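You operate a simulated robot arm through the tools that you are given. There is no shell and no other tool. Be economical: measure what you need, move in short steps, check, and stop when the job is done.

You run a simulated robot arm. Do the job below in one go: nothing can be reset, and whatever is moved stays where it is left.

Task
Clear the red lamp and back off the red terminal screw, then set the toggle to tighten again.
Fine: press reset, flip the toggle to loosen, run the screw up till it stands proud; stand the tool back.
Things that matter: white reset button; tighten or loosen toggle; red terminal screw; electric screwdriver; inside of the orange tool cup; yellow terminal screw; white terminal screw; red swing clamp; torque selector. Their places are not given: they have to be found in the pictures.

It is judged by the outcome, as a careful person would: the job done as asked, and still so three seconds after it is handed in. It fails if anything else is knocked over, pushed out of place, dropped, spilled or broken.

Robot
A 7-joint arm with a two-finger parallel gripper, fixed in place. Base frame: the origin is at the foot of the arm, x ahead of it, y to its left, z up. Lengths are in m, angles in degrees, forces in N, time in s.
With the tool pointing down near the work surface it reaches from about 0.24 to 0.68 m from the base axis. Its first joint turns from -66.0 to 66.0 degrees. Payload 2.4 kg.
The tool frame sits at the grasp point between the pads (the TCP): z along the fingers, y along the line on which they close. The tips reach 0.03 m beyond it. The gripper opens to 0.094 m. The fingers are 0.028 m wide and 0.01 m thick; the gripper's body (0.05 by 0.096 m) begins 0.055 m behind the TCP.
Orientation is that of the tool frame in the base frame, as [roll, pitch, yaw] about the fixed x, y, z axes, in that order (R = Rz(yaw) Ry(pitch) Rx(roll)). With the fingers straight down and closing along the base's y, the tool's x points along the base's -x, its y along +y and its z along -z.

Tools
- The arm moves only by the tool servo_tool. Its argument "rows" is a list that holds one entry, the list of rows, each a list of 7 numbers: the shift along the base's x, y, z in mm, then the turn, a rotation vector about the base's x, y, z in degrees, then the finger opening in mm, from 0 to 94. In form: [[[tx, ty, tz, wx, wy, wz, jaw], ...]]. A call has 1 to 20 rows; each row is the pose to reach, as a shift and turn from the pose commanded when the call began. A row lasts 0.2 s, in which the tool goes at most 0.05 m and 8.6 degrees; a call with a longer step from one row to the next is refused whole, and so is a gripper value outside its range. Where a pose cannot be reached the arm comes as near as it can. A force on the tool above 40 N (or 10 N above the force at the start of the call, whichever is more), or a blocked arm, ends the call early, and 0.2 s more pass. Each finger travels about 0.153 m/s and halts on what it meets, pressing with about 28 N; the grip force reading is that of the motor and also rises with nothing between the fingers. The clock runs only during rows and for 0.2 s after the last one: add rows that repeat a pose to give the fingers time. It gives the time, the measured TCP pose, the force on the tool (base axes), the opening and the grip force at its end, in the units of the frame above (readings bear some noise).
- Cameras (640 x 400 px; columns grow to the right, rows downward): "scene" is fixed at [0.0519, 0.4816, 1.4616]; the picture's right is [-0.62, -0.79, 0.00], its down [-0.32, 0.25, -0.92] and it looks along [0.72, -0.56, -0.40] (base axes); focal length 322 px, centre (320, 200). "wrist" rides on the gripper at [-0.037, 0, -0.058] in the tool frame; the picture's right is [0.00, -1.00, 0.00], its down [0.97, 0.00, -0.24] and it looks along [0.24, 0.00, 0.97] (tool axes); focal length 218 px, centre (320, 200).
- snapshot(camera): a new picture of that camera. It takes no simulated time.
- point_at(camera, pixels): for up to 12 pixels [column, row] of the newest picture of that camera ("zoom" is the newest enlarged one), the place [x, y, z] in the base frame of the surface seen there, good to about 0.002 m. It takes no simulated time.
- inspect(camera, box): a new picture of the part [left, top, right, bottom] of that camera's present view, enlarged. It takes no simulated time.
- sign_off(): hands the job in; it is judged then, once.

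Keep the steps short. Do not move on a guess: measure, check each grasp and each placing, and mend mistakes. In all there are 80 turns and 46 pictures (those below and enlarged ones count). Leave the gripper open and the arm clear of the work at the hand-in unless told otherwise, and finish with a single line.

The tools are called as a command line: name --argument value ..., lists and objects as JSON in quotes. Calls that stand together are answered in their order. servo_tool: Moves the arm, as the interface text tells. Its arguments: {"type":"object","properties":{"rows":{"type":"array","items":{"type":"array","items":{"type":"array","items":{"type":"number"}}}}},"required":["rows"]} The other tools are called the same way: snapshot (camera) takes a picture; point_at (camera, pixels) gives the place of the surface under pixels of a picture; inspect (camera, box) takes an enlarged picture of a part of a camera's view; sign_off () hands the job in.

At the start:

```text
t: 0.0
ee_pos: [0.3211, 0.0837, 1.343]
ee_rot: [-180.0, -0.1, 180.0]
wrist_force: [-0.3, 0.1, 1.0]
gripper_width: 0.094
gripper_force: 0.2
```

scene: 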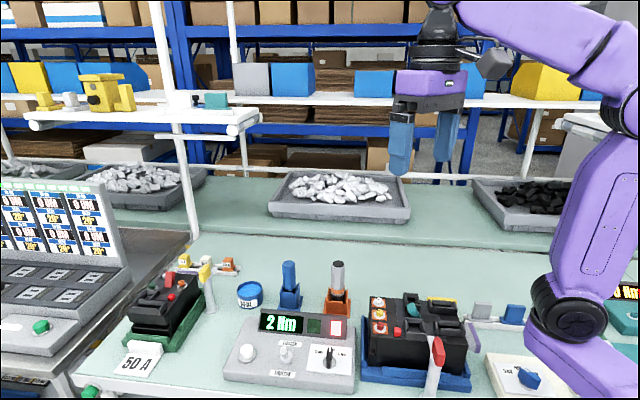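
wrist: 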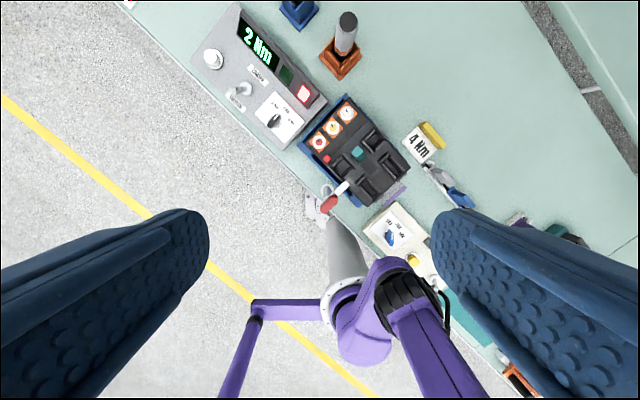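

I see a controller ("2 Nm", red lamp) around (290,345), an orange cup with a grey tool at (338,285), and a terminal block at (415,335). I'll enlarge these areas.

inspect --camera "scene" --box '[215, 250, 375, 400]'

inspect --camera "scene" --box '[345, 270, 485, 400]'

inspect --camera "wrist" --box '[190, 0, 430, 220]'

```text
2.67 times, centred on (295, 325) of scene
```

zoom: 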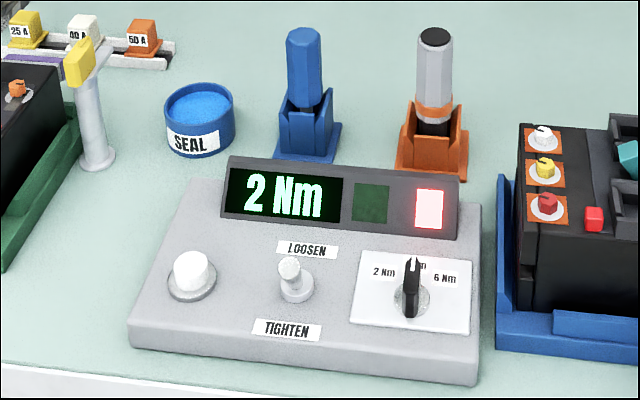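

```text
3.08 times, centred on (415, 335) of scene
```

zoom: 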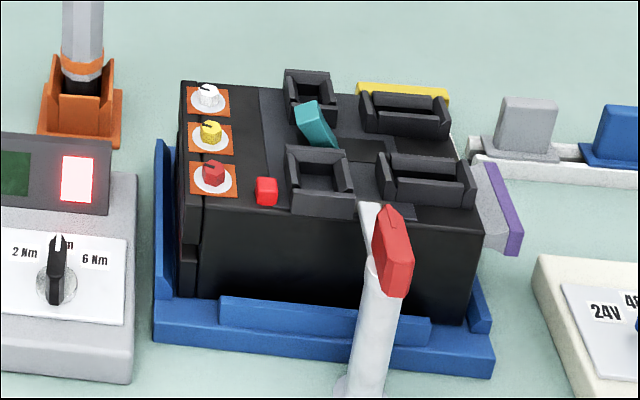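

```text
1.82 times, centred on (310, 110) of wrist
```

zoom: 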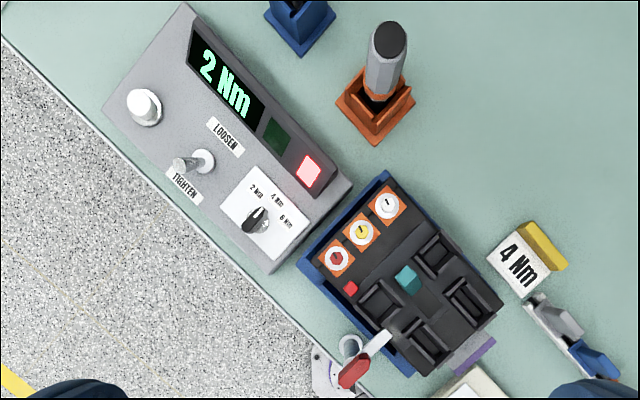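

The grey tool stands in the orange cup. The button, toggle and screws all show in the wrist zoom, so I'll measure them there, and the tool in the scene picture.

point_at --camera "zoom" --pixels '[[142, 103], [177, 163], [203, 160], [337, 258], [361, 231], [388, 203], [387, 38], [382, 75], [372, 135], [255, 220], [410, 100], [345, 100]]'

point_at --camera "scene" --pixels '[[338, 264], [338, 280], [338, 290], [338, 306], [247, 352], [287, 349], [288, 360], [380, 329], [379, 315], [380, 303], [435, 345], [290, 265]]'

```text
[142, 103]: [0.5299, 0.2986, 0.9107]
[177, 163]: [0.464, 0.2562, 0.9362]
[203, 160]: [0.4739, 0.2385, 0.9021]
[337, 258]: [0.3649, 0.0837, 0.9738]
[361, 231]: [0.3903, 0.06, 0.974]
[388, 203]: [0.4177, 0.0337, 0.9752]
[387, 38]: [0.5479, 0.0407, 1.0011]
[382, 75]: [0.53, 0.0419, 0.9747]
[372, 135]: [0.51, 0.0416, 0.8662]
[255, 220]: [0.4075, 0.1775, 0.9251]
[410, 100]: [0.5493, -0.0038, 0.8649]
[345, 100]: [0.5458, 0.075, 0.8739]
```

```text
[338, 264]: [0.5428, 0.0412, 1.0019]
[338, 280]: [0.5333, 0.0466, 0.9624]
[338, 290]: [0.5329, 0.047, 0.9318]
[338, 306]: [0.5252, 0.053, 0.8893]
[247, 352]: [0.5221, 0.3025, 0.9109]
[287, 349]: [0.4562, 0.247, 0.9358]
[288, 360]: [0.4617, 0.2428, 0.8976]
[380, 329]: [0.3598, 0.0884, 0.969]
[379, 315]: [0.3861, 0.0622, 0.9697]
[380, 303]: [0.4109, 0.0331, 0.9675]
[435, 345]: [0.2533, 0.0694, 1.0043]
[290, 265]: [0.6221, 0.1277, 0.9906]
```

Reset is at about (0.526,0.300,0.911), the toggle tip at (0.460,0.250,0.936) leaning to tighten, the red screw at (0.363,0.085,0.972) and the tool top at (0.545,0.041,1.001). Before moving I'll check for obstacles nearby (shelf post, pole, panel surface).

point_at --camera "scene" --pixels '[[178, 160], [187, 230], [240, 125], [205, 265], [265, 352], [262, 375], [305, 350], [279, 310], [336, 315], [270, 375], [345, 345], [322, 375]]'

servo_tool --rows '[[[20, 22, -20, 0, 0, 0, 60], [45, 47, -30, 0, 0, 0, 20], [70, 72, -50, 0, 0, 0, 0], [90, 95, -80, 0, 0, 0, 0], [110, 115, -110, 0, 0, 0, 0], [110, 115, -110, 0, 0, 0, 0]]]'

```text
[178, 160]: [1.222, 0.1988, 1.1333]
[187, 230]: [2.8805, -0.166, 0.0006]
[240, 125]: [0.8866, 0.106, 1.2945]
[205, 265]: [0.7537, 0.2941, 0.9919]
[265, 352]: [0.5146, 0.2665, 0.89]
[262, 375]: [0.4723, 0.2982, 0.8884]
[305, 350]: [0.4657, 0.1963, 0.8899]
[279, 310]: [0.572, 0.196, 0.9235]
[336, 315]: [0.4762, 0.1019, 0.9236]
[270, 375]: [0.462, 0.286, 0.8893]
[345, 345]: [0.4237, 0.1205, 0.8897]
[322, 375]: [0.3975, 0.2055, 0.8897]
```

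```text
t: 1.4
ee_pos: [0.4308, 0.1986, 1.234]
ee_rot: [-180.0, 0.0, 180.0]
wrist_force: [-0.2, 0.2, -0.2]
gripper_width: 0.0
gripper_force: 27.8
```

The panel is flat at z≈0.89 with nothing nearby as tall as the gripper body. Next I move above the reset button, fingers closed, and look.

servo_tool --rows '[[[25, 25, -30, 0, 0, 0, 0], [50, 50, -60, 0, 0, 0, 0], [70, 75, -90, 0, 0, 0, 0], [85, 90, -125, 0, 0, 0, 0], [95, 102, -165, 0, 0, 0, 0], [95, 102, -205, 0, 0, 0, 0], [95, 102, -205, 0, 0, 0, 0]]]'

snapshot --camera "wrist"

```text
t: 3.0
ee_pos: [0.5262, 0.3002, 1.028]
ee_rot: [-180.0, 0.0, -180.0]
wrist_force: [-0.1, -1.3, 0.7]
gripper_width: 0.0003
gripper_force: 28.0
```

```text
40 pictures are left
```

wrist: 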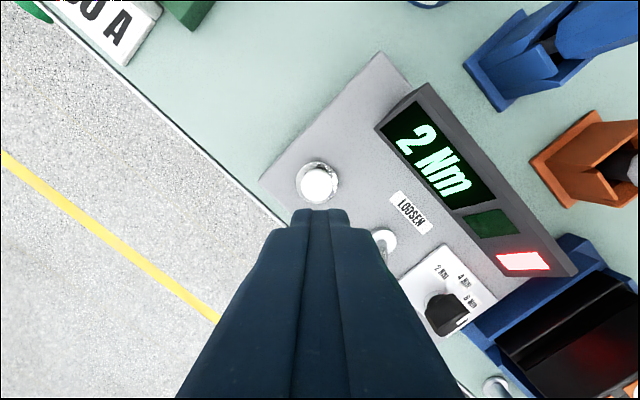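

point_at --camera "wrist" --pixels '[[319, 182], [319, 170], [308, 182], [330, 182], [319, 195], [384, 240], [340, 200]]'

```text
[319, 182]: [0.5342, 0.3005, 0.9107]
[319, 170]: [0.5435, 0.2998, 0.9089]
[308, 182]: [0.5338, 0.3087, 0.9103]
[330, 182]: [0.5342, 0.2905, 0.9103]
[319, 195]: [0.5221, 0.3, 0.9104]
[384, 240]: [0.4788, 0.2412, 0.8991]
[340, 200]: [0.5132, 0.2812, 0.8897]
```

The button top is at z≈0.911 and centred near (0.530,0.300). I come down with the finger tips, slow at the end.

servo_tool --rows '[[[3, 0, -40, 0, 0, 0, 0], [3, 0, -75, 0, 0, 0, 0], [3, 0, -84, 0, 0, 0, 0], [3, 0, -87, 0, 0, 0, 0], [3, 0, -89, 0, 0, 0, 0], [3, 0, -91, 0, 0, 0, 0], [3, 0, -92, 0, 0, 0, 0], [3, 0, -92, 0, 0, 0, 0]]]'

inspect --camera "scene" --box '[215, 250, 375, 400]'

```text
t: 4.8
ee_pos: [0.5288, 0.2999, 0.9371]
ee_rot: [180.0, 0.0, 180.0]
wrist_force: [-0.3, -0.6, 1.4]
gripper_width: 0.0
gripper_force: 27.6
```

```text
2.67 times, centred on (295, 325) of scene
```

zoom: 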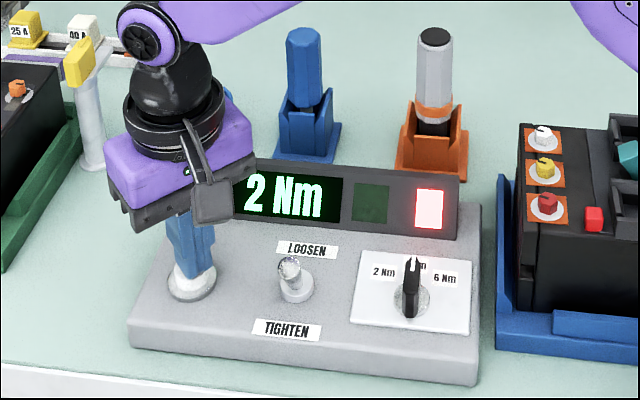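

Force is only 1.4 N and the lamp is still red. I press further in 1 mm steps.

servo_tool --rows '[[[0, 0, -1, 0, 0, 0, 0], [0, 0, -2, 0, 0, 0, 0], [0, 0, -3, 0, 0, 0, 0], [0, 0, -3, 0, 0, 0, 0]]]'

inspect --camera "scene" --box '[215, 250, 375, 400]'

```text
t: 5.8
ee_pos: [0.5287, 0.3006, 0.9341]
ee_rot: [179.9, 0.1, 179.9]
wrist_force: [0.5, 1.9, 5.0]
gripper_width: 0.0
gripper_force: 28.0
```

```text
2.67 times, centred on (295, 325) of scene
```

zoom: 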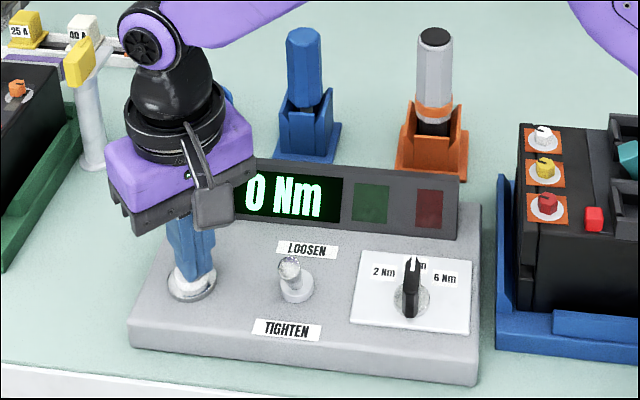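

The lamp is out. I rise, turn 45° so a flat finger face squares up with the toggle, and go to its TIGHTEN side.

servo_tool --rows '[[[0, 0, 35, 0, 0, 0, 0], [0, 0, 75, 0, 0, 0, 0], [-30, -5, 75, 0, 0, 8, 0], [-60, -12, 75, 0, 0, 16, 0], [-100, -20, 75, 0, 0, 24, 0], [-100, -20, 75, 0, 0, 32, 0], [-100, -20, 75, 0, 0, 40, 0], [-100, -20, 75, 0, 0, 45, 0], [-100, -20, 75, 0, 0, 45, 0]]]'

snapshot --camera "wrist"

inspect --camera "scene" --box '[215, 250, 375, 400]'

```text
t: 7.8
ee_pos: [0.4296, 0.2796, 1.0084]
ee_rot: [-179.9, 0.0, -135.0]
wrist_force: [-1.0, 0.6, -0.4]
gripper_width: 0.0
gripper_force: 28.3
```

```text
37 pictures are left
```

wrist: 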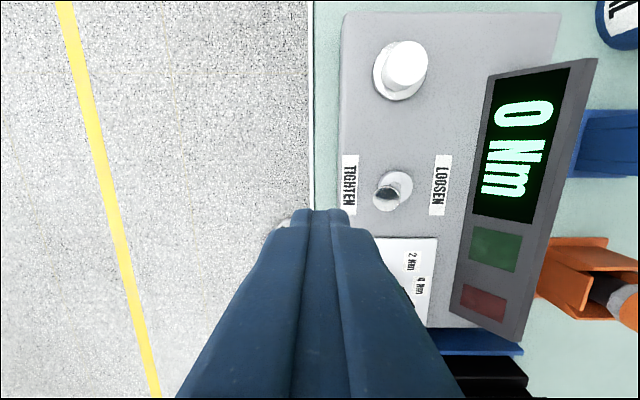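

```text
2.67 times, centred on (295, 325) of scene
```

zoom: 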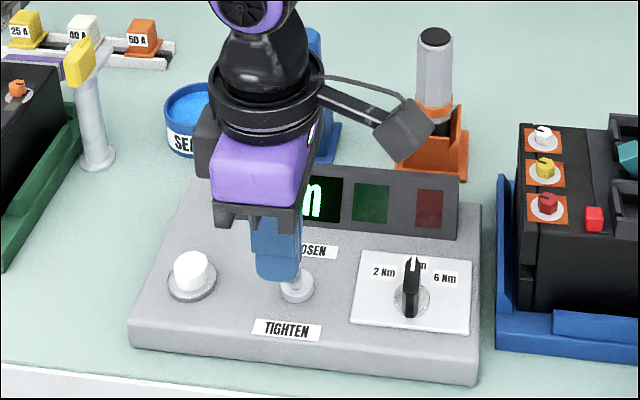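

point_at --camera "wrist" --pixels '[[385, 193], [380, 190], [393, 188], [400, 180], [378, 190], [350, 150], [436, 160], [350, 200]]'

inspect --camera "wrist" --box '[340, 140, 460, 230]'

```text
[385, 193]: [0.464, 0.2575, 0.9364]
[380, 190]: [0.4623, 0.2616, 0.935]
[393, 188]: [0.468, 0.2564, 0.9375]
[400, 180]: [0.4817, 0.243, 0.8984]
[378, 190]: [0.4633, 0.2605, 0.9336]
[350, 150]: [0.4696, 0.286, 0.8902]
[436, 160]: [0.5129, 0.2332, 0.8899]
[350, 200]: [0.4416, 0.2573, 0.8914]
```

```text
4.44 times, centred on (400, 185) of wrist
```

zoom: 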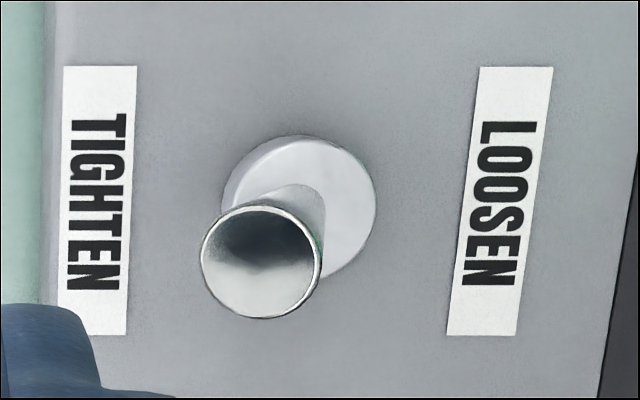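

The knob is at about (0.462,0.253,0.93) over its base (0.475,0.241). I line up, go down to a tip height of 0.918, then push towards LOOSEN.

servo_tool --rows '[[[4, 4, -20, 0, 0, 0, 0], [4, 4, -45, 0, 0, 0, 0], [4, 4, -60, 0, 0, 0, 0], [11, -3, -60, 0, 0, 0, 0], [18, -10, -60, 0, 0, 0, 0], [25, -17, -60, 0, 0, 0, 0], [29, -21, -60, 0, 0, 0, 0], [33, -25, -60, 0, 0, 0, 0], [37, -29, -60, 0, 0, 0, 0], [40, -32, -60, 0, 0, 0, 0], [43, -36, -60, 0, 0, 0, 0], [43, -36, -60, 0, 0, 0, 0]]]'

inspect --camera "scene" --box '[215, 250, 375, 400]'

```text
t: 10.4
ee_pos: [0.4719, 0.2446, 0.9498]
ee_rot: [-179.9, 0.0, -135.0]
wrist_force: [-0.4, 0.4, 0.6]
gripper_width: 0.0
gripper_force: 27.4
```

```text
2.67 times, centred on (295, 325) of scene
```

zoom: 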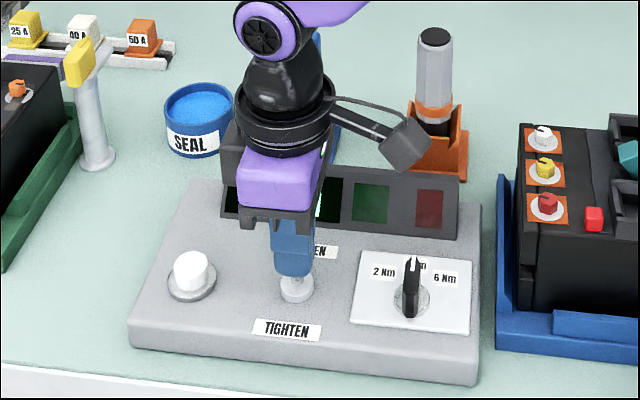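

Force is near zero, so it has probably snapped over. I back off a little, rise and look.

servo_tool --rows '[[[-10, 10, 0, 0, 0, 0, 0], [-25, 25, 0, 0, 0, 0, 0], [-40, 40, 25, 0, 0, 0, 0], [-45, 45, 65, 0, 0, 0, 0], [-45, 45, 100, 0, 0, 0, 0], [-45, 45, 100, 0, 0, 0, 0]]]'

snapshot --camera "wrist"

```text
t: 11.8
ee_pos: [0.4272, 0.2908, 1.0493]
ee_rot: [180.0, 0.1, -135.1]
wrist_force: [0.3, 0.3, 0.1]
gripper_width: 0.0
gripper_force: 28.3
```

```text
33 pictures are left
```

wrist: 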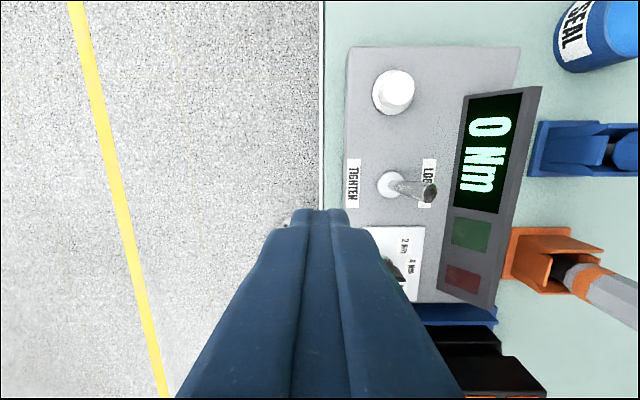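

The toggle now leans to LOOSEN (knob at (428,192)). Next I go high over the screwdriver with the gripper open and look.

servo_tool --rows '[[[0, 0, 45, 0, 0, 0, 20], [15, -30, 80, 0, 0, 0, 50], [30, -70, 80, 0, 0, 0, 94], [45, -110, 80, 0, 0, 0, 94], [60, -150, 80, 0, 0, 0, 94], [80, -190, 80, 0, 0, 0, 94], [95, -225, 80, 0, 0, 0, 94], [110, -249, 80, 0, 0, 0, 94], [110, -249, 80, 0, 0, 0, 94]]]'

snapshot --camera "wrist"

inspect --camera "scene" --box '[298, 250, 378, 325]'

```text
t: 13.8
ee_pos: [0.5378, 0.0397, 1.1296]
ee_rot: [-179.9, 0.0, -135.1]
wrist_force: [-1.1, -0.4, -0.8]
gripper_width: 0.0942
gripper_force: 0.1
```

```text
32 pictures are left
```

wrist: 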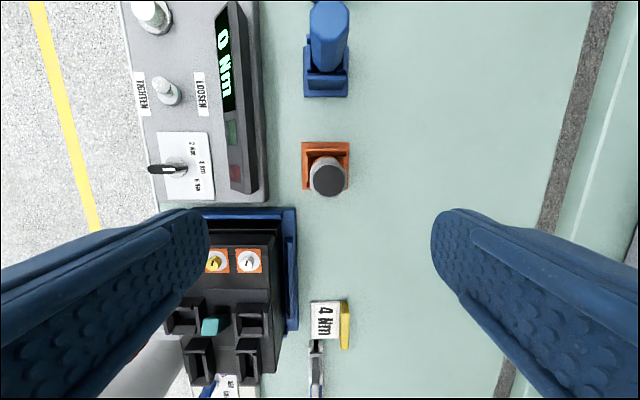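

```text
5.33 times, centred on (338, 288) of scene
```

zoom: 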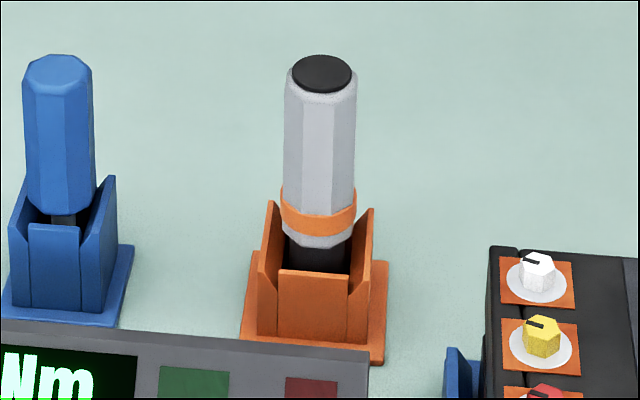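

The cup is aligned with the wrist picture. I measure the tool top, handle edges and cup rims.

point_at --camera "wrist" --pixels '[[328, 179], [314, 179], [342, 179], [328, 165], [328, 192], [306, 148], [346, 148], [346, 185], [306, 185]]'

point_at --camera "zoom" --pixels '[[321, 72], [290, 140], [350, 140], [320, 140], [318, 200], [315, 240], [315, 310], [313, 275], [369, 212], [272, 205], [315, 260], [318, 170]]'

inspect --camera "wrist" --box '[290, 130, 370, 205]'

```text
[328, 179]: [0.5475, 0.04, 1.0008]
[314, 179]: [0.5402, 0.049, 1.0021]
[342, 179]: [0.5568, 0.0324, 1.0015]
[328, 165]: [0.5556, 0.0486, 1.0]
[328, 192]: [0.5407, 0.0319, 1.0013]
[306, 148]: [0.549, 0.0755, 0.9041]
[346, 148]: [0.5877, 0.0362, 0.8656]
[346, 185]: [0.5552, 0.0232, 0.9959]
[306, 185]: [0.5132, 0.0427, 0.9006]
```

```text
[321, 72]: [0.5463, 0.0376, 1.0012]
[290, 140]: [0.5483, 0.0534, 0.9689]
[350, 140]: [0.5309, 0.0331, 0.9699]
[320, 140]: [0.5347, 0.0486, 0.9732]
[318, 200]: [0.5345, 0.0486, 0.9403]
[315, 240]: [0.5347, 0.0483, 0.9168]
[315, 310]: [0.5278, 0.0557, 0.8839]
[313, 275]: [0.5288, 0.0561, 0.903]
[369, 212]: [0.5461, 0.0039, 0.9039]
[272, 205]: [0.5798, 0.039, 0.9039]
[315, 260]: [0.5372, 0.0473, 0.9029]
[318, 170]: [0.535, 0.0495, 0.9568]
```

```text
5.33 times, centred on (330, 168) of wrist
```

zoom: 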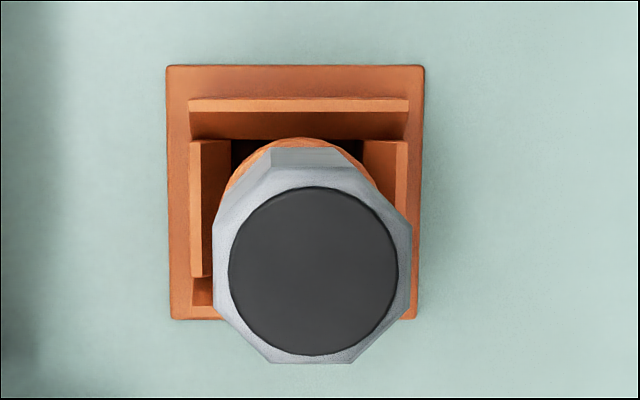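

The tool is upright at (0.5465,0.0395), radius about 14.5 mm, and its flats match the present yaw. I come down with 60 mm opening to TCP z 0.978, so the tips stay above the orange collar.

servo_tool --rows '[[[9, 0, -20, 0, 0, 0, 60], [9, 0, -50, 0, 0, 0, 60], [9, 0, -90, 0, 0, 0, 60], [9, 0, -125, 0, 0, 0, 60], [9, 0, -145, 0, 0, 0, 60], [9, 0, -152, 0, 0, 0, 60], [9, 0, -152, 0, 0, 0, 60]]]'

snapshot --camera "wrist"

```text
t: 15.4
ee_pos: [0.5468, 0.0408, 0.9772]
ee_rot: [-179.9, -0.1, -135.0]
wrist_force: [-0.2, -0.5, 0.1]
gripper_width: 0.0598
gripper_force: 0.0
```

```text
29 pictures are left
```

wrist: 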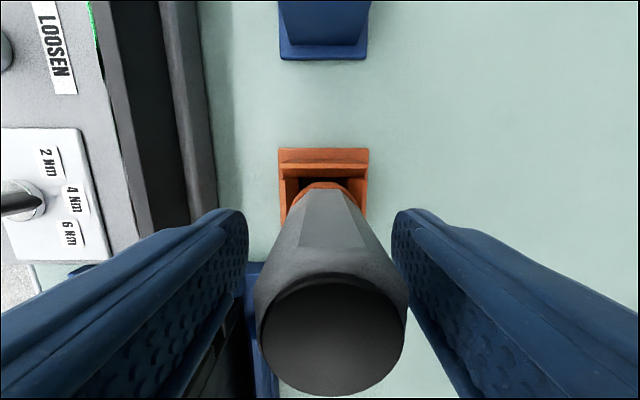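

The tool sits between the fingers, about 1.5 mm off centre to the right. I correct that and close.

servo_tool --rows '[[[1, -1.2, 0, 0, 0, 0, 60], [1, -1.2, 0, 0, 0, 0, 40], [1, -1.2, 0, 0, 0, 0, 32], [1, -1.2, 0, 0, 0, 0, 26], [1, -1.2, 0, 0, 0, 0, 20], [1, -1.2, 0, 0, 0, 0, 20]]]'

```text
t: 16.8
ee_pos: [0.5468, 0.0388, 0.9767]
ee_rot: [180.0, 0.0, -135.0]
wrist_force: [0.1, -1.4, 0.4]
gripper_width: 0.0331
gripper_force: 27.6
```

It holds at 33 mm with 27.6 N. I lift straight up and check.

servo_tool --rows '[[[0, 0, 10, 0, 0, 0, 20], [0, 0, 30, 0, 0, 0, 20], [0, 0, 60, 0, 0, 0, 20], [0, 0, 95, 0, 0, 0, 20], [0, 0, 130, 0, 0, 0, 20], [0, 0, 150, 0, 0, 0, 20], [0, 0, 150, 0, 0, 0, 20]]]'

inspect --camera "scene" --box '[280, 170, 440, 330]'

```text
t: 18.4
ee_pos: [0.5481, 0.0383, 1.126]
ee_rot: [180.0, 0.0, -134.9]
wrist_force: [0.4, 0.4, -3.4]
gripper_width: 0.0332
gripper_force: 28.1
```

```text
2.50 times, centred on (360, 250) of scene
```

zoom: 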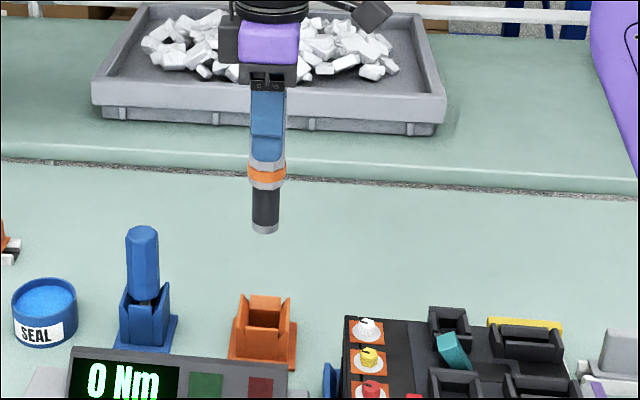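

The tool is held vertically; its nose ends in a grey ring near zoom (265,228). I measure that and the screws.

point_at --camera "zoom" --pixels '[[265, 232], [265, 227], [265, 205], [266, 160], [252, 205], [279, 205], [371, 389], [367, 356], [366, 328], [380, 392], [355, 395]]'

inspect --camera "scene" --box '[355, 290, 405, 340]'

inspect --camera "scene" --box '[325, 230, 365, 270]'

```text
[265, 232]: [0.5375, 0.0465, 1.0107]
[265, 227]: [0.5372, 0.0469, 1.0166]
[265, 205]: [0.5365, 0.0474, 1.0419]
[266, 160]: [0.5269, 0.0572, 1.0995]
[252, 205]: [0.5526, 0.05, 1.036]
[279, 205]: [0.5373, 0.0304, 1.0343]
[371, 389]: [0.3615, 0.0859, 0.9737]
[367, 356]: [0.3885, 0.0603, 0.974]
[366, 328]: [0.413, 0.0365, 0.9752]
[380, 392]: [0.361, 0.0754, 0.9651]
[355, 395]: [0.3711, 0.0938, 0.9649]
```

```text
8.00 times, centred on (380, 315) of scene
```

zoom: 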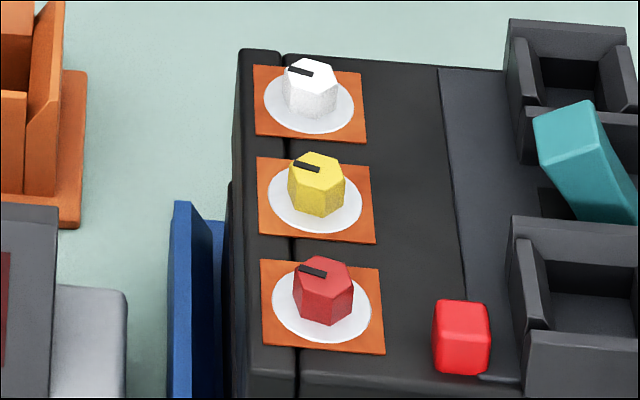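

```text
10.00 times, centred on (345, 250) of scene
```

zoom: 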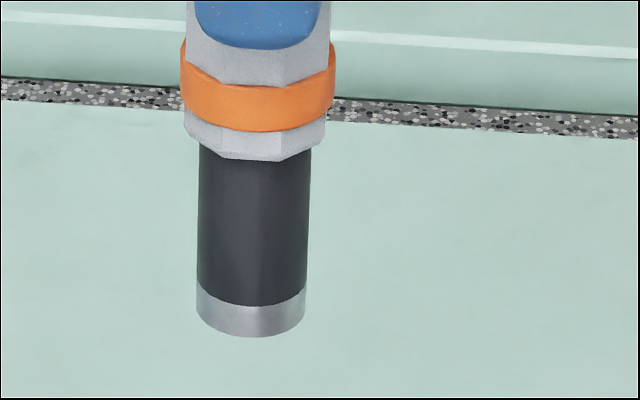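

The socket rim is about 0.117 below the TCP. I fix the red screw's head centre and washer outline precisely from the scene image.

inspect --camera "scene" --box '[365, 315, 395, 345]'

```text
13.33 times, centred on (380, 330) of scene
```

zoom: 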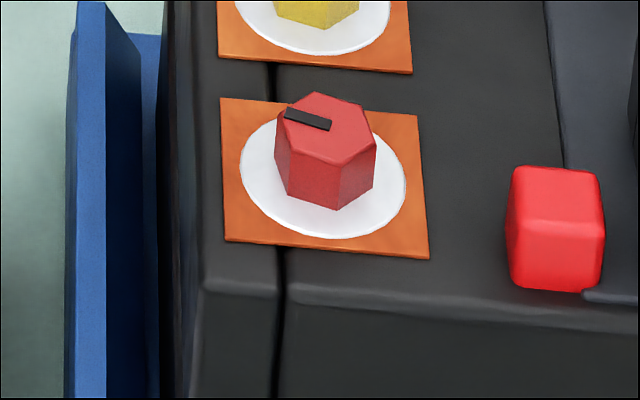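

point_at --camera "zoom" --pixels '[[326, 130], [290, 120], [365, 140], [316, 97], [338, 160], [240, 170], [405, 185], [325, 237], [300, 120], [220, 99], [428, 258], [550, 185]]'

```text
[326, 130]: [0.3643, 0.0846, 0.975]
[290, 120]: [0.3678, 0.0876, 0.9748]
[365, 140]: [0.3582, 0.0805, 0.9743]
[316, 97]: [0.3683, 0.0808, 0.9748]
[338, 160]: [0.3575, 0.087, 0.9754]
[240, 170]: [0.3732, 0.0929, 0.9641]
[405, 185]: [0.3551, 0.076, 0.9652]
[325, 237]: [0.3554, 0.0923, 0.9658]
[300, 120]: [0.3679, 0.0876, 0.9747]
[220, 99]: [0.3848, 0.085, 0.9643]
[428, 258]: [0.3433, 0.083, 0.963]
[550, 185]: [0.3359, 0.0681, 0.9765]
```

The head centre is (0.3635,0.0843) with its top at z 0.975. I carry the tool there at height, socket about 45 mm above the screw, and check alignment.

servo_tool --rows '[[[-10, 3, 15, 0, 0, 0, 20], [-40, 10, 20, 0, 0, 0, 20], [-75, 19, 20, 0, 0, 0, 20], [-110, 28, 20, 0, 0, 0, 20], [-145, 37, 20, 0, 0, 0, 20], [-170, 43, 15, 0, 0, 0, 20], [-184.5, 46, 10, 0, 0, 0, 20], [-184.5, 46, 10, 0, 0, 0, 20], [-184.5, 46, 10, 0, 0, 0, 20]]]'

inspect --camera "scene" --box '[340, 250, 420, 345]'

snapshot --camera "wrist"

```text
t: 20.4
ee_pos: [0.3618, 0.0854, 1.1371]
ee_rot: [180.0, 0.0, -135.0]
wrist_force: [0.5, 0.3, -4.2]
gripper_width: 0.0332
gripper_force: 27.9
```

```text
4.21 times, centred on (380, 298) of scene
```

zoom: 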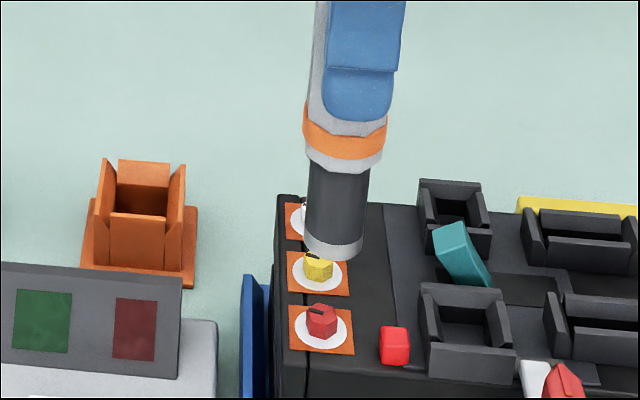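

```text
23 pictures are left
```

wrist: 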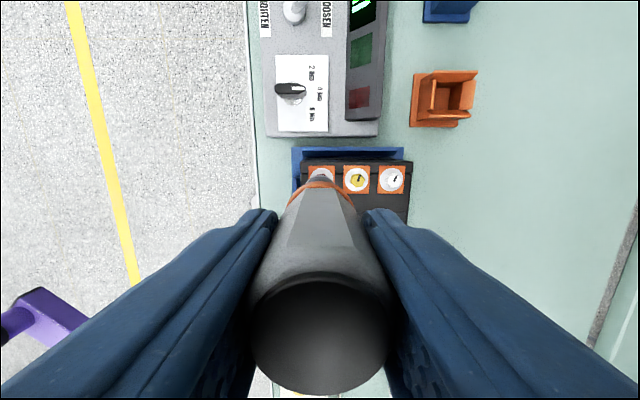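

In the wrist picture the tool axis lines up with the red screw's plate column (≈320). I lower to about 8 mm above the head and check more closely.

servo_tool --rows '[[[1, -0.7, -15, 0, 0, 0, 20], [1, -0.7, -28, 0, 0, 0, 20], [1, -0.7, -35, 0, 0, 0, 20], [1, -0.7, -35, 0, 0, 0, 20], [1, -0.7, -35, 0, 0, 0, 20]]]'

inspect --camera "scene" --box '[355, 290, 405, 340]'

```text
t: 21.6
ee_pos: [0.3643, 0.0846, 1.101]
ee_rot: [-180.0, 0.0, -135.0]
wrist_force: [0.5, -0.8, -4.0]
gripper_width: 0.0334
gripper_force: 27.8
```

```text
8.00 times, centred on (380, 315) of scene
```

zoom: 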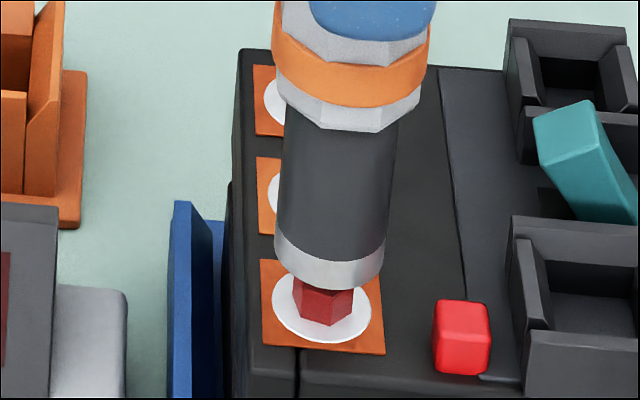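

Lateral alignment fits within half a millimetre. I check the depth direction with points on the nose and socket rim.

point_at --camera "zoom" --pixels '[[330, 286], [330, 270], [332, 200], [334, 150], [278, 245], [383, 245], [325, 310]]'

```text
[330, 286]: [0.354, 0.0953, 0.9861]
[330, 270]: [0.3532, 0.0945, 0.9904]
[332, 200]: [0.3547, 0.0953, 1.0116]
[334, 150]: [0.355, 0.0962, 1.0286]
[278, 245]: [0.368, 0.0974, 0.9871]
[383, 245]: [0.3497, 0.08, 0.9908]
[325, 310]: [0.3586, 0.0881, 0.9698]
```

Offsets are within about 1 mm, so I lower gently in 2 mm steps, watching force.

servo_tool --rows '[[[0, 0, -3, 0, 0, 0, 20], [0, 0, -6, 0, 0, 0, 20], [0, 0, -8, 0, 0, 0, 20], [0, 0, -10, 0, 0, 0, 20], [0, 0, -11, 0, 0, 0, 20], [0, 0, -12, 0, 0, 0, 20], [0, 0, -12, 0, 0, 0, 20]]]'

inspect --camera "scene" --box '[355, 290, 405, 340]'

```text
t: 23.2
ee_pos: [0.3637, 0.0851, 1.0887]
ee_rot: [180.0, 0.0, -135.0]
wrist_force: [1.0, 0.2, -3.4]
gripper_width: 0.0333
gripper_force: 27.8
```

```text
8.00 times, centred on (380, 315) of scene
```

zoom: 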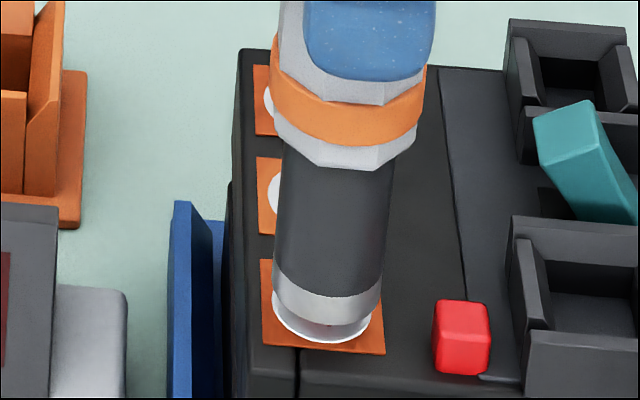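

The socket has passed over the head with no contact force. I go on down in 1 mm steps until it seats.

servo_tool --rows '[[[0, 0, -1, 0, 0, 0, 20], [0, 0, -2, 0, 0, 0, 20], [0, 0, -3, 0, 0, 0, 20], [0, 0, -4, 0, 0, 0, 20], [0, 0, -4, 0, 0, 0, 20]]]'

inspect --camera "scene" --box '[260, 290, 405, 390]'

```text
t: 24.4
ee_pos: [0.363, 0.0854, 1.085]
ee_rot: [180.0, 0.0, -135.1]
wrist_force: [0.2, -0.8, -3.8]
gripper_width: 0.033
gripper_force: 28.5
```

```text
4.00 times, centred on (332, 340) of scene
```

zoom: 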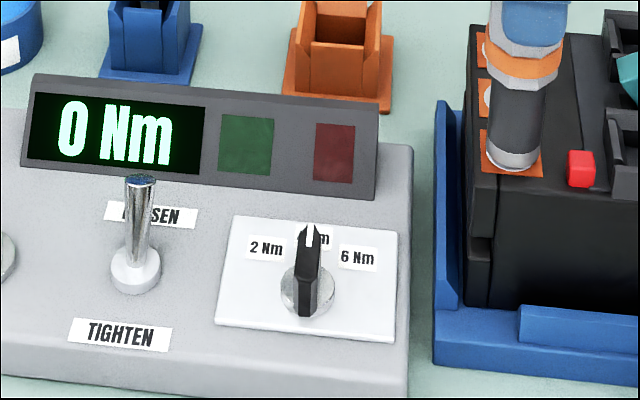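

Still no contact reaction. I continue down gently.

servo_tool --rows '[[[0, 0, -1, 0, 0, 0, 20], [0, 0, -2, 0, 0, 0, 20], [0, 0, -3, 0, 0, 0, 20], [0, 0, -3, 0, 0, 0, 20]]]'

inspect --camera "scene" --box '[300, 290, 405, 360]'

```text
t: 25.4
ee_pos: [0.3647, 0.0842, 1.0834]
ee_rot: [-180.0, 0.0, -134.9]
wrist_force: [0.4, 0.0, -2.4]
gripper_width: 0.0331
gripper_force: 28.0
```

```text
5.71 times, centred on (352, 325) of scene
```

zoom: 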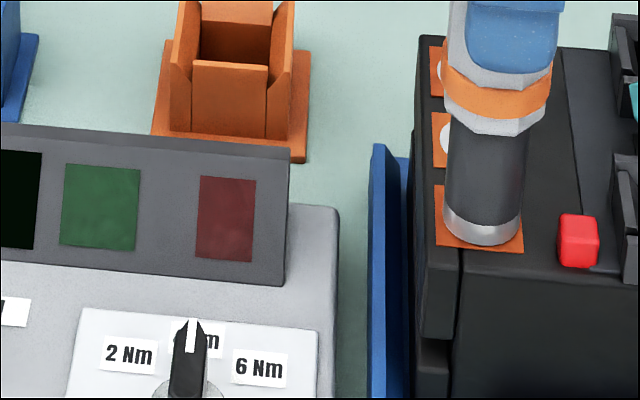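

Contact is starting (z 1.0834, force −3.8→−2.4 N). I press a bit more and hold so the driver can run.

servo_tool --rows '[[[0, 0, -1, 0, 0, 0, 20], [0, 0, -2, 0, 0, 0, 20], [0, 0, -2, 0, 0, 0, 20], [0, 0, -2, 0, 0, 0, 20]]]'

```text
t: 26.4
ee_pos: [0.3648, 0.0846, 1.0817]
ee_rot: [-179.9, 0.1, -135.0]
wrist_force: [-3.7, -2.7, 28.4]
gripper_width: 0.0332
gripper_force: 28.2
```

Pressing with 28 N. I hold for a second and watch.

servo_tool --rows '[[[0, 0, 0, 0, 0, 0, 20], [0, 0, 0, 0, 0, 0, 20], [0, 0, 0, 0, 0, 0, 20], [0, 0, 0, 0, 0, 0, 20], [0, 0, 0, 0, 0, 0, 20]]]'

inspect --camera "scene" --box '[240, 270, 420, 390]'

```text
t: 27.6
ee_pos: [0.3638, 0.0849, 1.0813]
ee_rot: [-179.8, 0.3, -135.0]
wrist_force: [0.3, -0.2, 32.9]
gripper_width: 0.0334
gripper_force: 27.8
```

```text
3.33 times, centred on (330, 330) of scene
```

zoom: 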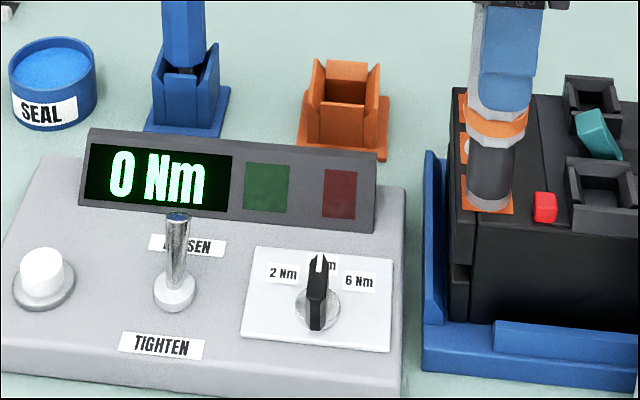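

Force grew from 28 to 33 N while I held still, so the screw may be rising. I ease up 2 mm and read.

servo_tool --rows '[[[0, 0, 1, 0, 0, 0, 20], [0, 0, 2, 0, 0, 0, 20], [0, 0, 2, 0, 0, 0, 20], [0, 0, 2, 0, 0, 0, 20], [0, 0, 2, 0, 0, 0, 20]]]'

```text
t: 28.8
ee_pos: [0.3635, 0.0833, 1.0838]
ee_rot: [-180.0, 0.1, -135.0]
wrist_force: [3.7, -0.4, 21.9]
gripper_width: 0.033
gripper_force: 27.8
```

At this height the reaction was ~1 N earlier and is now ~25 N, so the screw is pushing up. I keep following it upward.

servo_tool --rows '[[[0, 0, 1, 0, 0, 0, 20], [0, 0, 1, 0, 0, 0, 20], [0, 0, 2, 0, 0, 0, 20], [0, 0, 2, 0, 0, 0, 20], [0, 0, 2, 0, 0, 0, 20], [0, 0, 2, 0, 0, 0, 20]]]'

```text
t: 30.2
ee_pos: [0.3628, 0.0839, 1.085]
ee_rot: [179.8, -0.1, -135.1]
wrist_force: [2.0, 4.7, 9.2]
gripper_width: 0.0333
gripper_force: 28.2
```

servo_tool --rows '[[[0, 0, 0, 0, 0, 0, 20], [0, 0, 0, 0, 0, 0, 20], [0, 0, 0, 0, 0, 0, 20], [0, 0, 0, 0, 0, 0, 20], [0, 0, 0, 0, 0, 0, 20], [0, 0, 0, 0, 0, 0, 20], [0, 0, 0, 0, 0, 0, 20]]]'

inspect --camera "scene" --box '[355, 290, 405, 340]'

```text
t: 31.8
ee_pos: [0.3625, 0.0838, 1.0831]
ee_rot: [179.9, 0.0, -135.0]
wrist_force: [-2.3, 0.5, 8.7]
gripper_width: 0.0332
gripper_force: 28.0
```

```text
8.00 times, centred on (380, 315) of scene
```

zoom: 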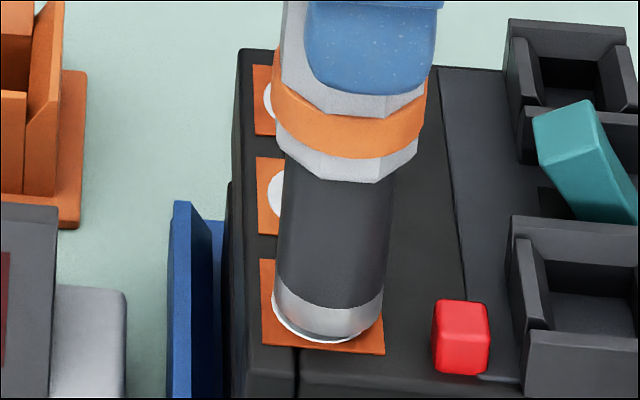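

The force is now steady, with the socket just off the washer. I lift clear and look at the screw height.

servo_tool --rows '[[[0, 0, 5, 0, 0, 0, 20], [0, 0, 15, 0, 0, 0, 20], [0, 0, 30, 0, 0, 0, 20], [0, 0, 45, 0, 0, 0, 20], [0, 0, 45, 0, 0, 0, 20]]]'

inspect --camera "scene" --box '[355, 290, 405, 340]'

```text
t: 33.0
ee_pos: [0.3645, 0.0845, 1.1275]
ee_rot: [-180.0, 0.0, -135.0]
wrist_force: [-0.5, 0.1, -3.5]
gripper_width: 0.0334
gripper_force: 28.0
```

```text
8.00 times, centred on (380, 315) of scene
```

zoom: 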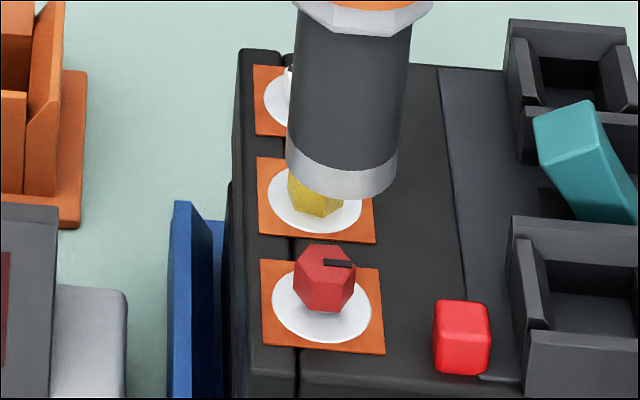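

point_at --camera "zoom" --pixels '[[323, 255], [345, 255], [320, 290], [320, 325], [320, 305]]'

```text
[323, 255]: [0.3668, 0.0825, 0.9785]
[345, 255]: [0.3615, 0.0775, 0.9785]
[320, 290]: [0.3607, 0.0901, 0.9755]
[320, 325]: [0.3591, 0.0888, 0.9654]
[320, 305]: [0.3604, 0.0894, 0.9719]
```

The head rose from z 0.975 to about 0.979 and turned. To learn if it can come further, I seat the socket again, press a little harder and hold.

servo_tool --rows '[[[0, 0, -15, 0, 0, 0, 20], [0, 0, -30, 0, 0, 0, 20], [0, 0, -38, 0, 0, 0, 20], [0, 0, -42, 0, 0, 0, 20], [0, 0, -44, 0, 0, 0, 20], [0, 0, -45, 0, 0, 0, 20], [0, 0, -46, 0, 0, 0, 20], [0, 0, -46, 0, 0, 0, 20]]]'

servo_tool --rows '[[[0, 0, 0, 0, 0, 0, 20], [0, 0, 0, 0, 0, 0, 20], [0, 0, 0, 0, 0, 0, 20], [0, 0, 0, 0, 0, 0, 20], [0, 0, 0, 0, 0, 0, 20]]]'

servo_tool --rows '[[[0, 0, 0, 0, 0, 0, 20], [0, 0, 0, 0, 0, 0, 20], [0, 0, 0, 0, 0, 0, 20], [0, 0, 0, 0, 0, 0, 20], [0, 0, 0, 0, 0, 0, 20]]]'

```text
t: 34.8
ee_pos: [0.3635, 0.0848, 1.0847]
ee_rot: [179.9, 0.1, -135.0]
wrist_force: [-1.5, -1.9, 15.4]
gripper_width: 0.0333
gripper_force: 27.6
```

```text
t: 36.0
ee_pos: [0.3638, 0.084, 1.0833]
ee_rot: [180.0, 0.0, -135.0]
wrist_force: [1.1, -0.2, 15.5]
gripper_width: 0.0333
gripper_force: 28.0
```

```text
t: 37.2
ee_pos: [0.3635, 0.085, 1.0833]
ee_rot: [180.0, 0.1, -135.0]
wrist_force: [0.9, 0.9, 16.7]
gripper_width: 0.0333
gripper_force: 27.9
```

Force is steady at 15–17 N with no growth. One firmer press (1 mm more), held, will settle whether it is at its end.

servo_tool --rows '[[[0, 0, -0.5, 0, 0, 0, 20], [0, 0, -1, 0, 0, 0, 20], [0, 0, -1, 0, 0, 0, 20]]]'

servo_tool --rows '[[[0, 0, 0, 0, 0, 0, 20], [0, 0, 0, 0, 0, 0, 20], [0, 0, 0, 0, 0, 0, 20], [0, 0, 0, 0, 0, 0, 20], [0, 0, 0, 0, 0, 0, 20], [0, 0, 0, 0, 0, 0, 20]]]'

servo_tool --rows '[[[0, 0, 5, 0, 0, 0, 20], [0, 0, 15, 0, 0, 0, 20], [0, 0, 30, 0, 0, 0, 20], [0, 0, 47, 0, 0, 0, 20], [0, 0, 75, 0, 0, 0, 20], [0, 0, 75, 0, 0, 0, 20]]]'

inspect --camera "scene" --box '[365, 310, 395, 340]'

```text
t: 38.0
ee_pos: [0.3628, 0.0843, 1.0826]
ee_rot: [180.0, 0.2, -135.0]
wrist_force: [1.4, 0.2, 21.6]
gripper_width: 0.0332
gripper_force: 27.8
```

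```text
t: 39.4
ee_pos: [0.363, 0.085, 1.0828]
ee_rot: [-180.0, 0.0, -135.0]
wrist_force: [0.6, 1.4, 21.9]
gripper_width: 0.0331
gripper_force: 27.4
```

```text
t: 40.8
ee_pos: [0.3627, 0.0848, 1.1559]
ee_rot: [-180.0, 0.0, -135.0]
wrist_force: [0.7, 0.1, -3.5]
gripper_width: 0.0332
gripper_force: 27.3
```

```text
13.33 times, centred on (380, 325) of scene
```

zoom: 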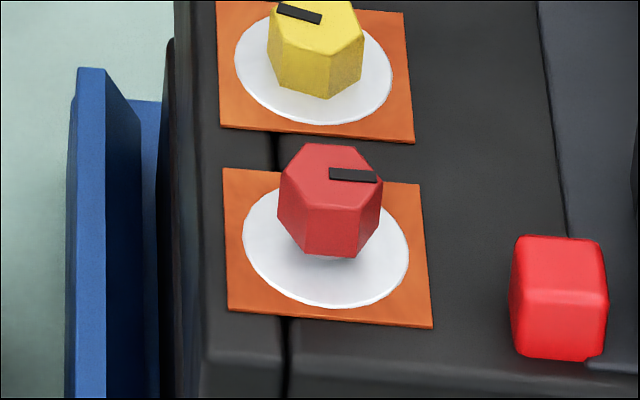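

The slot is where it was after the first run, so the screw is at its upper end, and a gap now shows under the head. I check the heights of red against yellow.

point_at --camera "zoom" --pixels '[[315, 175], [335, 195], [315, 155], [345, 35], [330, 240], [330, 280], [325, 257]]'

```text
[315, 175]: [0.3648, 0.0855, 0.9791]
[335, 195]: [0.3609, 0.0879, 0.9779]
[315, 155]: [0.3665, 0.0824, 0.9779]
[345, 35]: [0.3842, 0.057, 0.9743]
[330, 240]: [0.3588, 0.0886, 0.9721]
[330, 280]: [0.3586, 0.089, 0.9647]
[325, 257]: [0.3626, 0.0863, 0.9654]
```

Red stands at z≈0.9785 against 0.9743 for yellow, so it is proud and no longer moving. Next I carry the tool back along the same commands to above the orange cup and look before lowering.

servo_tool --rows '[[[20, -5, 0, 0, 0, 0, 20], [55, -14, 0, 0, 0, 0, 20], [90, -23, 0, 0, 0, 0, 20], [125, -31, 0, 0, 0, 0, 20], [160, -40, 0, 0, 0, 0, 20], [183.5, -45.3, 0, 0, 0, 0, 20], [183.5, -45.3, -40, 0, 0, 0, 20], [183.5, -45.3, -80, 0, 0, 0, 20], [183.5, -45.3, -110, 0, 0, 0, 20], [183.5, -45.3, -120, 0, 0, 0, 20], [183.5, -45.3, -120, 0, 0, 0, 20], [183.5, -45.3, -120, 0, 0, 0, 20]]]'

inspect --camera "scene" --box '[305, 255, 375, 325]'

snapshot --camera "wrist"

```text
t: 43.4
ee_pos: [0.5474, 0.0395, 1.0371]
ee_rot: [-180.0, 0.1, -135.0]
wrist_force: [-0.1, -0.4, -3.1]
gripper_width: 0.0329
gripper_force: 27.6
```

```text
5.71 times, centred on (340, 290) of scene
```

zoom: 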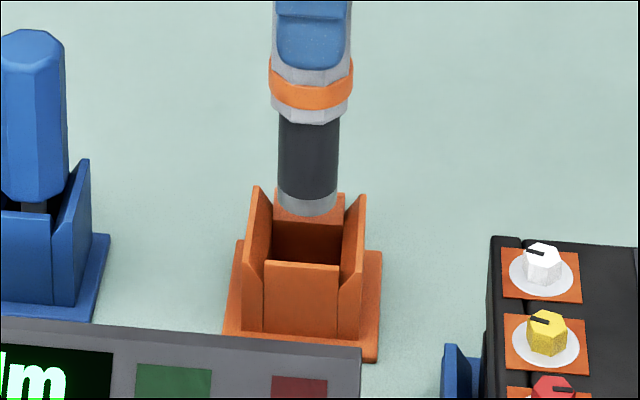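

```text
13 pictures are left
```

wrist: 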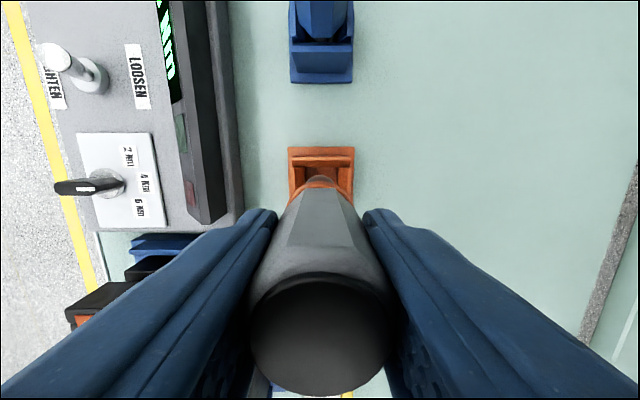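

The tool hangs right over the cup opening in both pictures. I lower it, slowly at the end.

servo_tool --rows '[[[0, 0, -10, 0, 0, 0, 20], [0, 0, -20, 0, 0, 0, 20], [0, 0, -30, 0, 0, 0, 20], [0, 0, -40, 0, 0, 0, 20], [0, 0, -50, 0, 0, 0, 20], [0, 0, -55, 0, 0, 0, 20], [0, 0, -58, 0, 0, 0, 20], [0, 0, -60, 0, 0, 0, 20], [0, 0, -60, 0, 0, 0, 20]]]'

inspect --camera "scene" --box '[305, 255, 375, 325]'

```text
t: 45.4
ee_pos: [0.5462, 0.0405, 0.976]
ee_rot: [-180.0, 0.0, -134.9]
wrist_force: [0.0, 0.1, -3.5]
gripper_width: 0.0333
gripper_force: 27.9
```

```text
5.71 times, centred on (340, 290) of scene
```

zoom: 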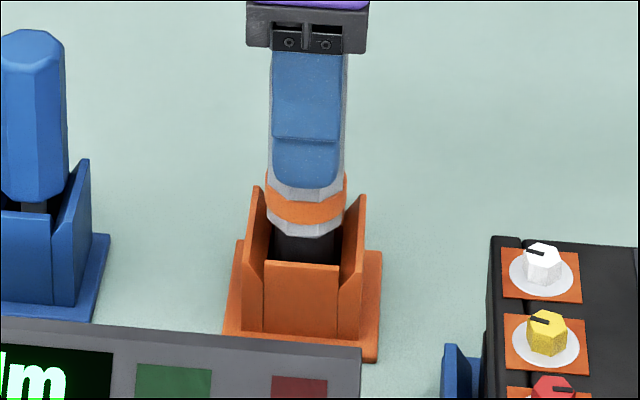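

It's in the cup but still hanging (−3.5 N). I lower by 1 mm steps to find the floor.

servo_tool --rows '[[[0, 0, -1, 0, 0, 0, 20], [0, 0, -1, 0, 0, 0, 20]]]'

servo_tool --rows '[[[0, 0, -1, 0, 0, 0, 20], [0, 0, -1, 0, 0, 0, 20]]]'

```text
t: 46.0
ee_pos: [0.5467, 0.0389, 0.9758]
ee_rot: [180.0, 0.0, -134.9]
wrist_force: [0.5, 0.1, -3.8]
gripper_width: 0.0334
gripper_force: 28.4
```

```text
t: 46.6
ee_pos: [0.5465, 0.0405, 0.9752]
ee_rot: [-179.9, 0.0, -135.0]
wrist_force: [-3.7, -0.5, 6.5]
gripper_width: 0.0335
gripper_force: 27.3
```

Contact: the force went from −3.8 to +6.5 N, so it stands on the cup floor. I open to 60 mm.

servo_tool --rows '[[[0, 0, 1, 0, 0, 0, 30], [0, 0, 1, 0, 0, 0, 38], [0, 0, 1, 0, 0, 0, 60], [0, 0, 1, 0, 0, 0, 60]]]'

snapshot --camera "wrist"

```text
t: 47.6
ee_pos: [0.546, 0.0396, 0.9757]
ee_rot: [-180.0, 0.1, -134.9]
wrist_force: [-0.7, -1.2, 0.4]
gripper_width: 0.06
gripper_force: 0.0
```

```text
11 pictures are left
```

wrist: 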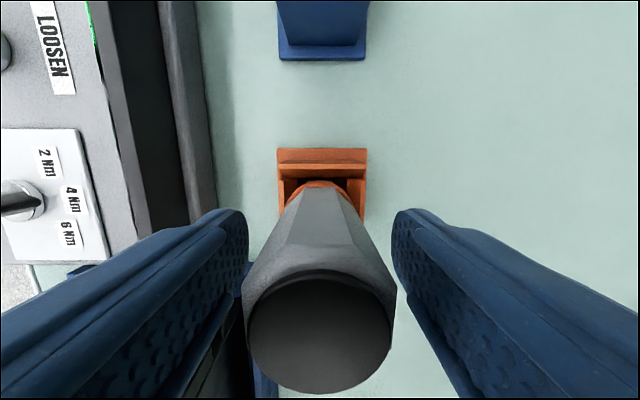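

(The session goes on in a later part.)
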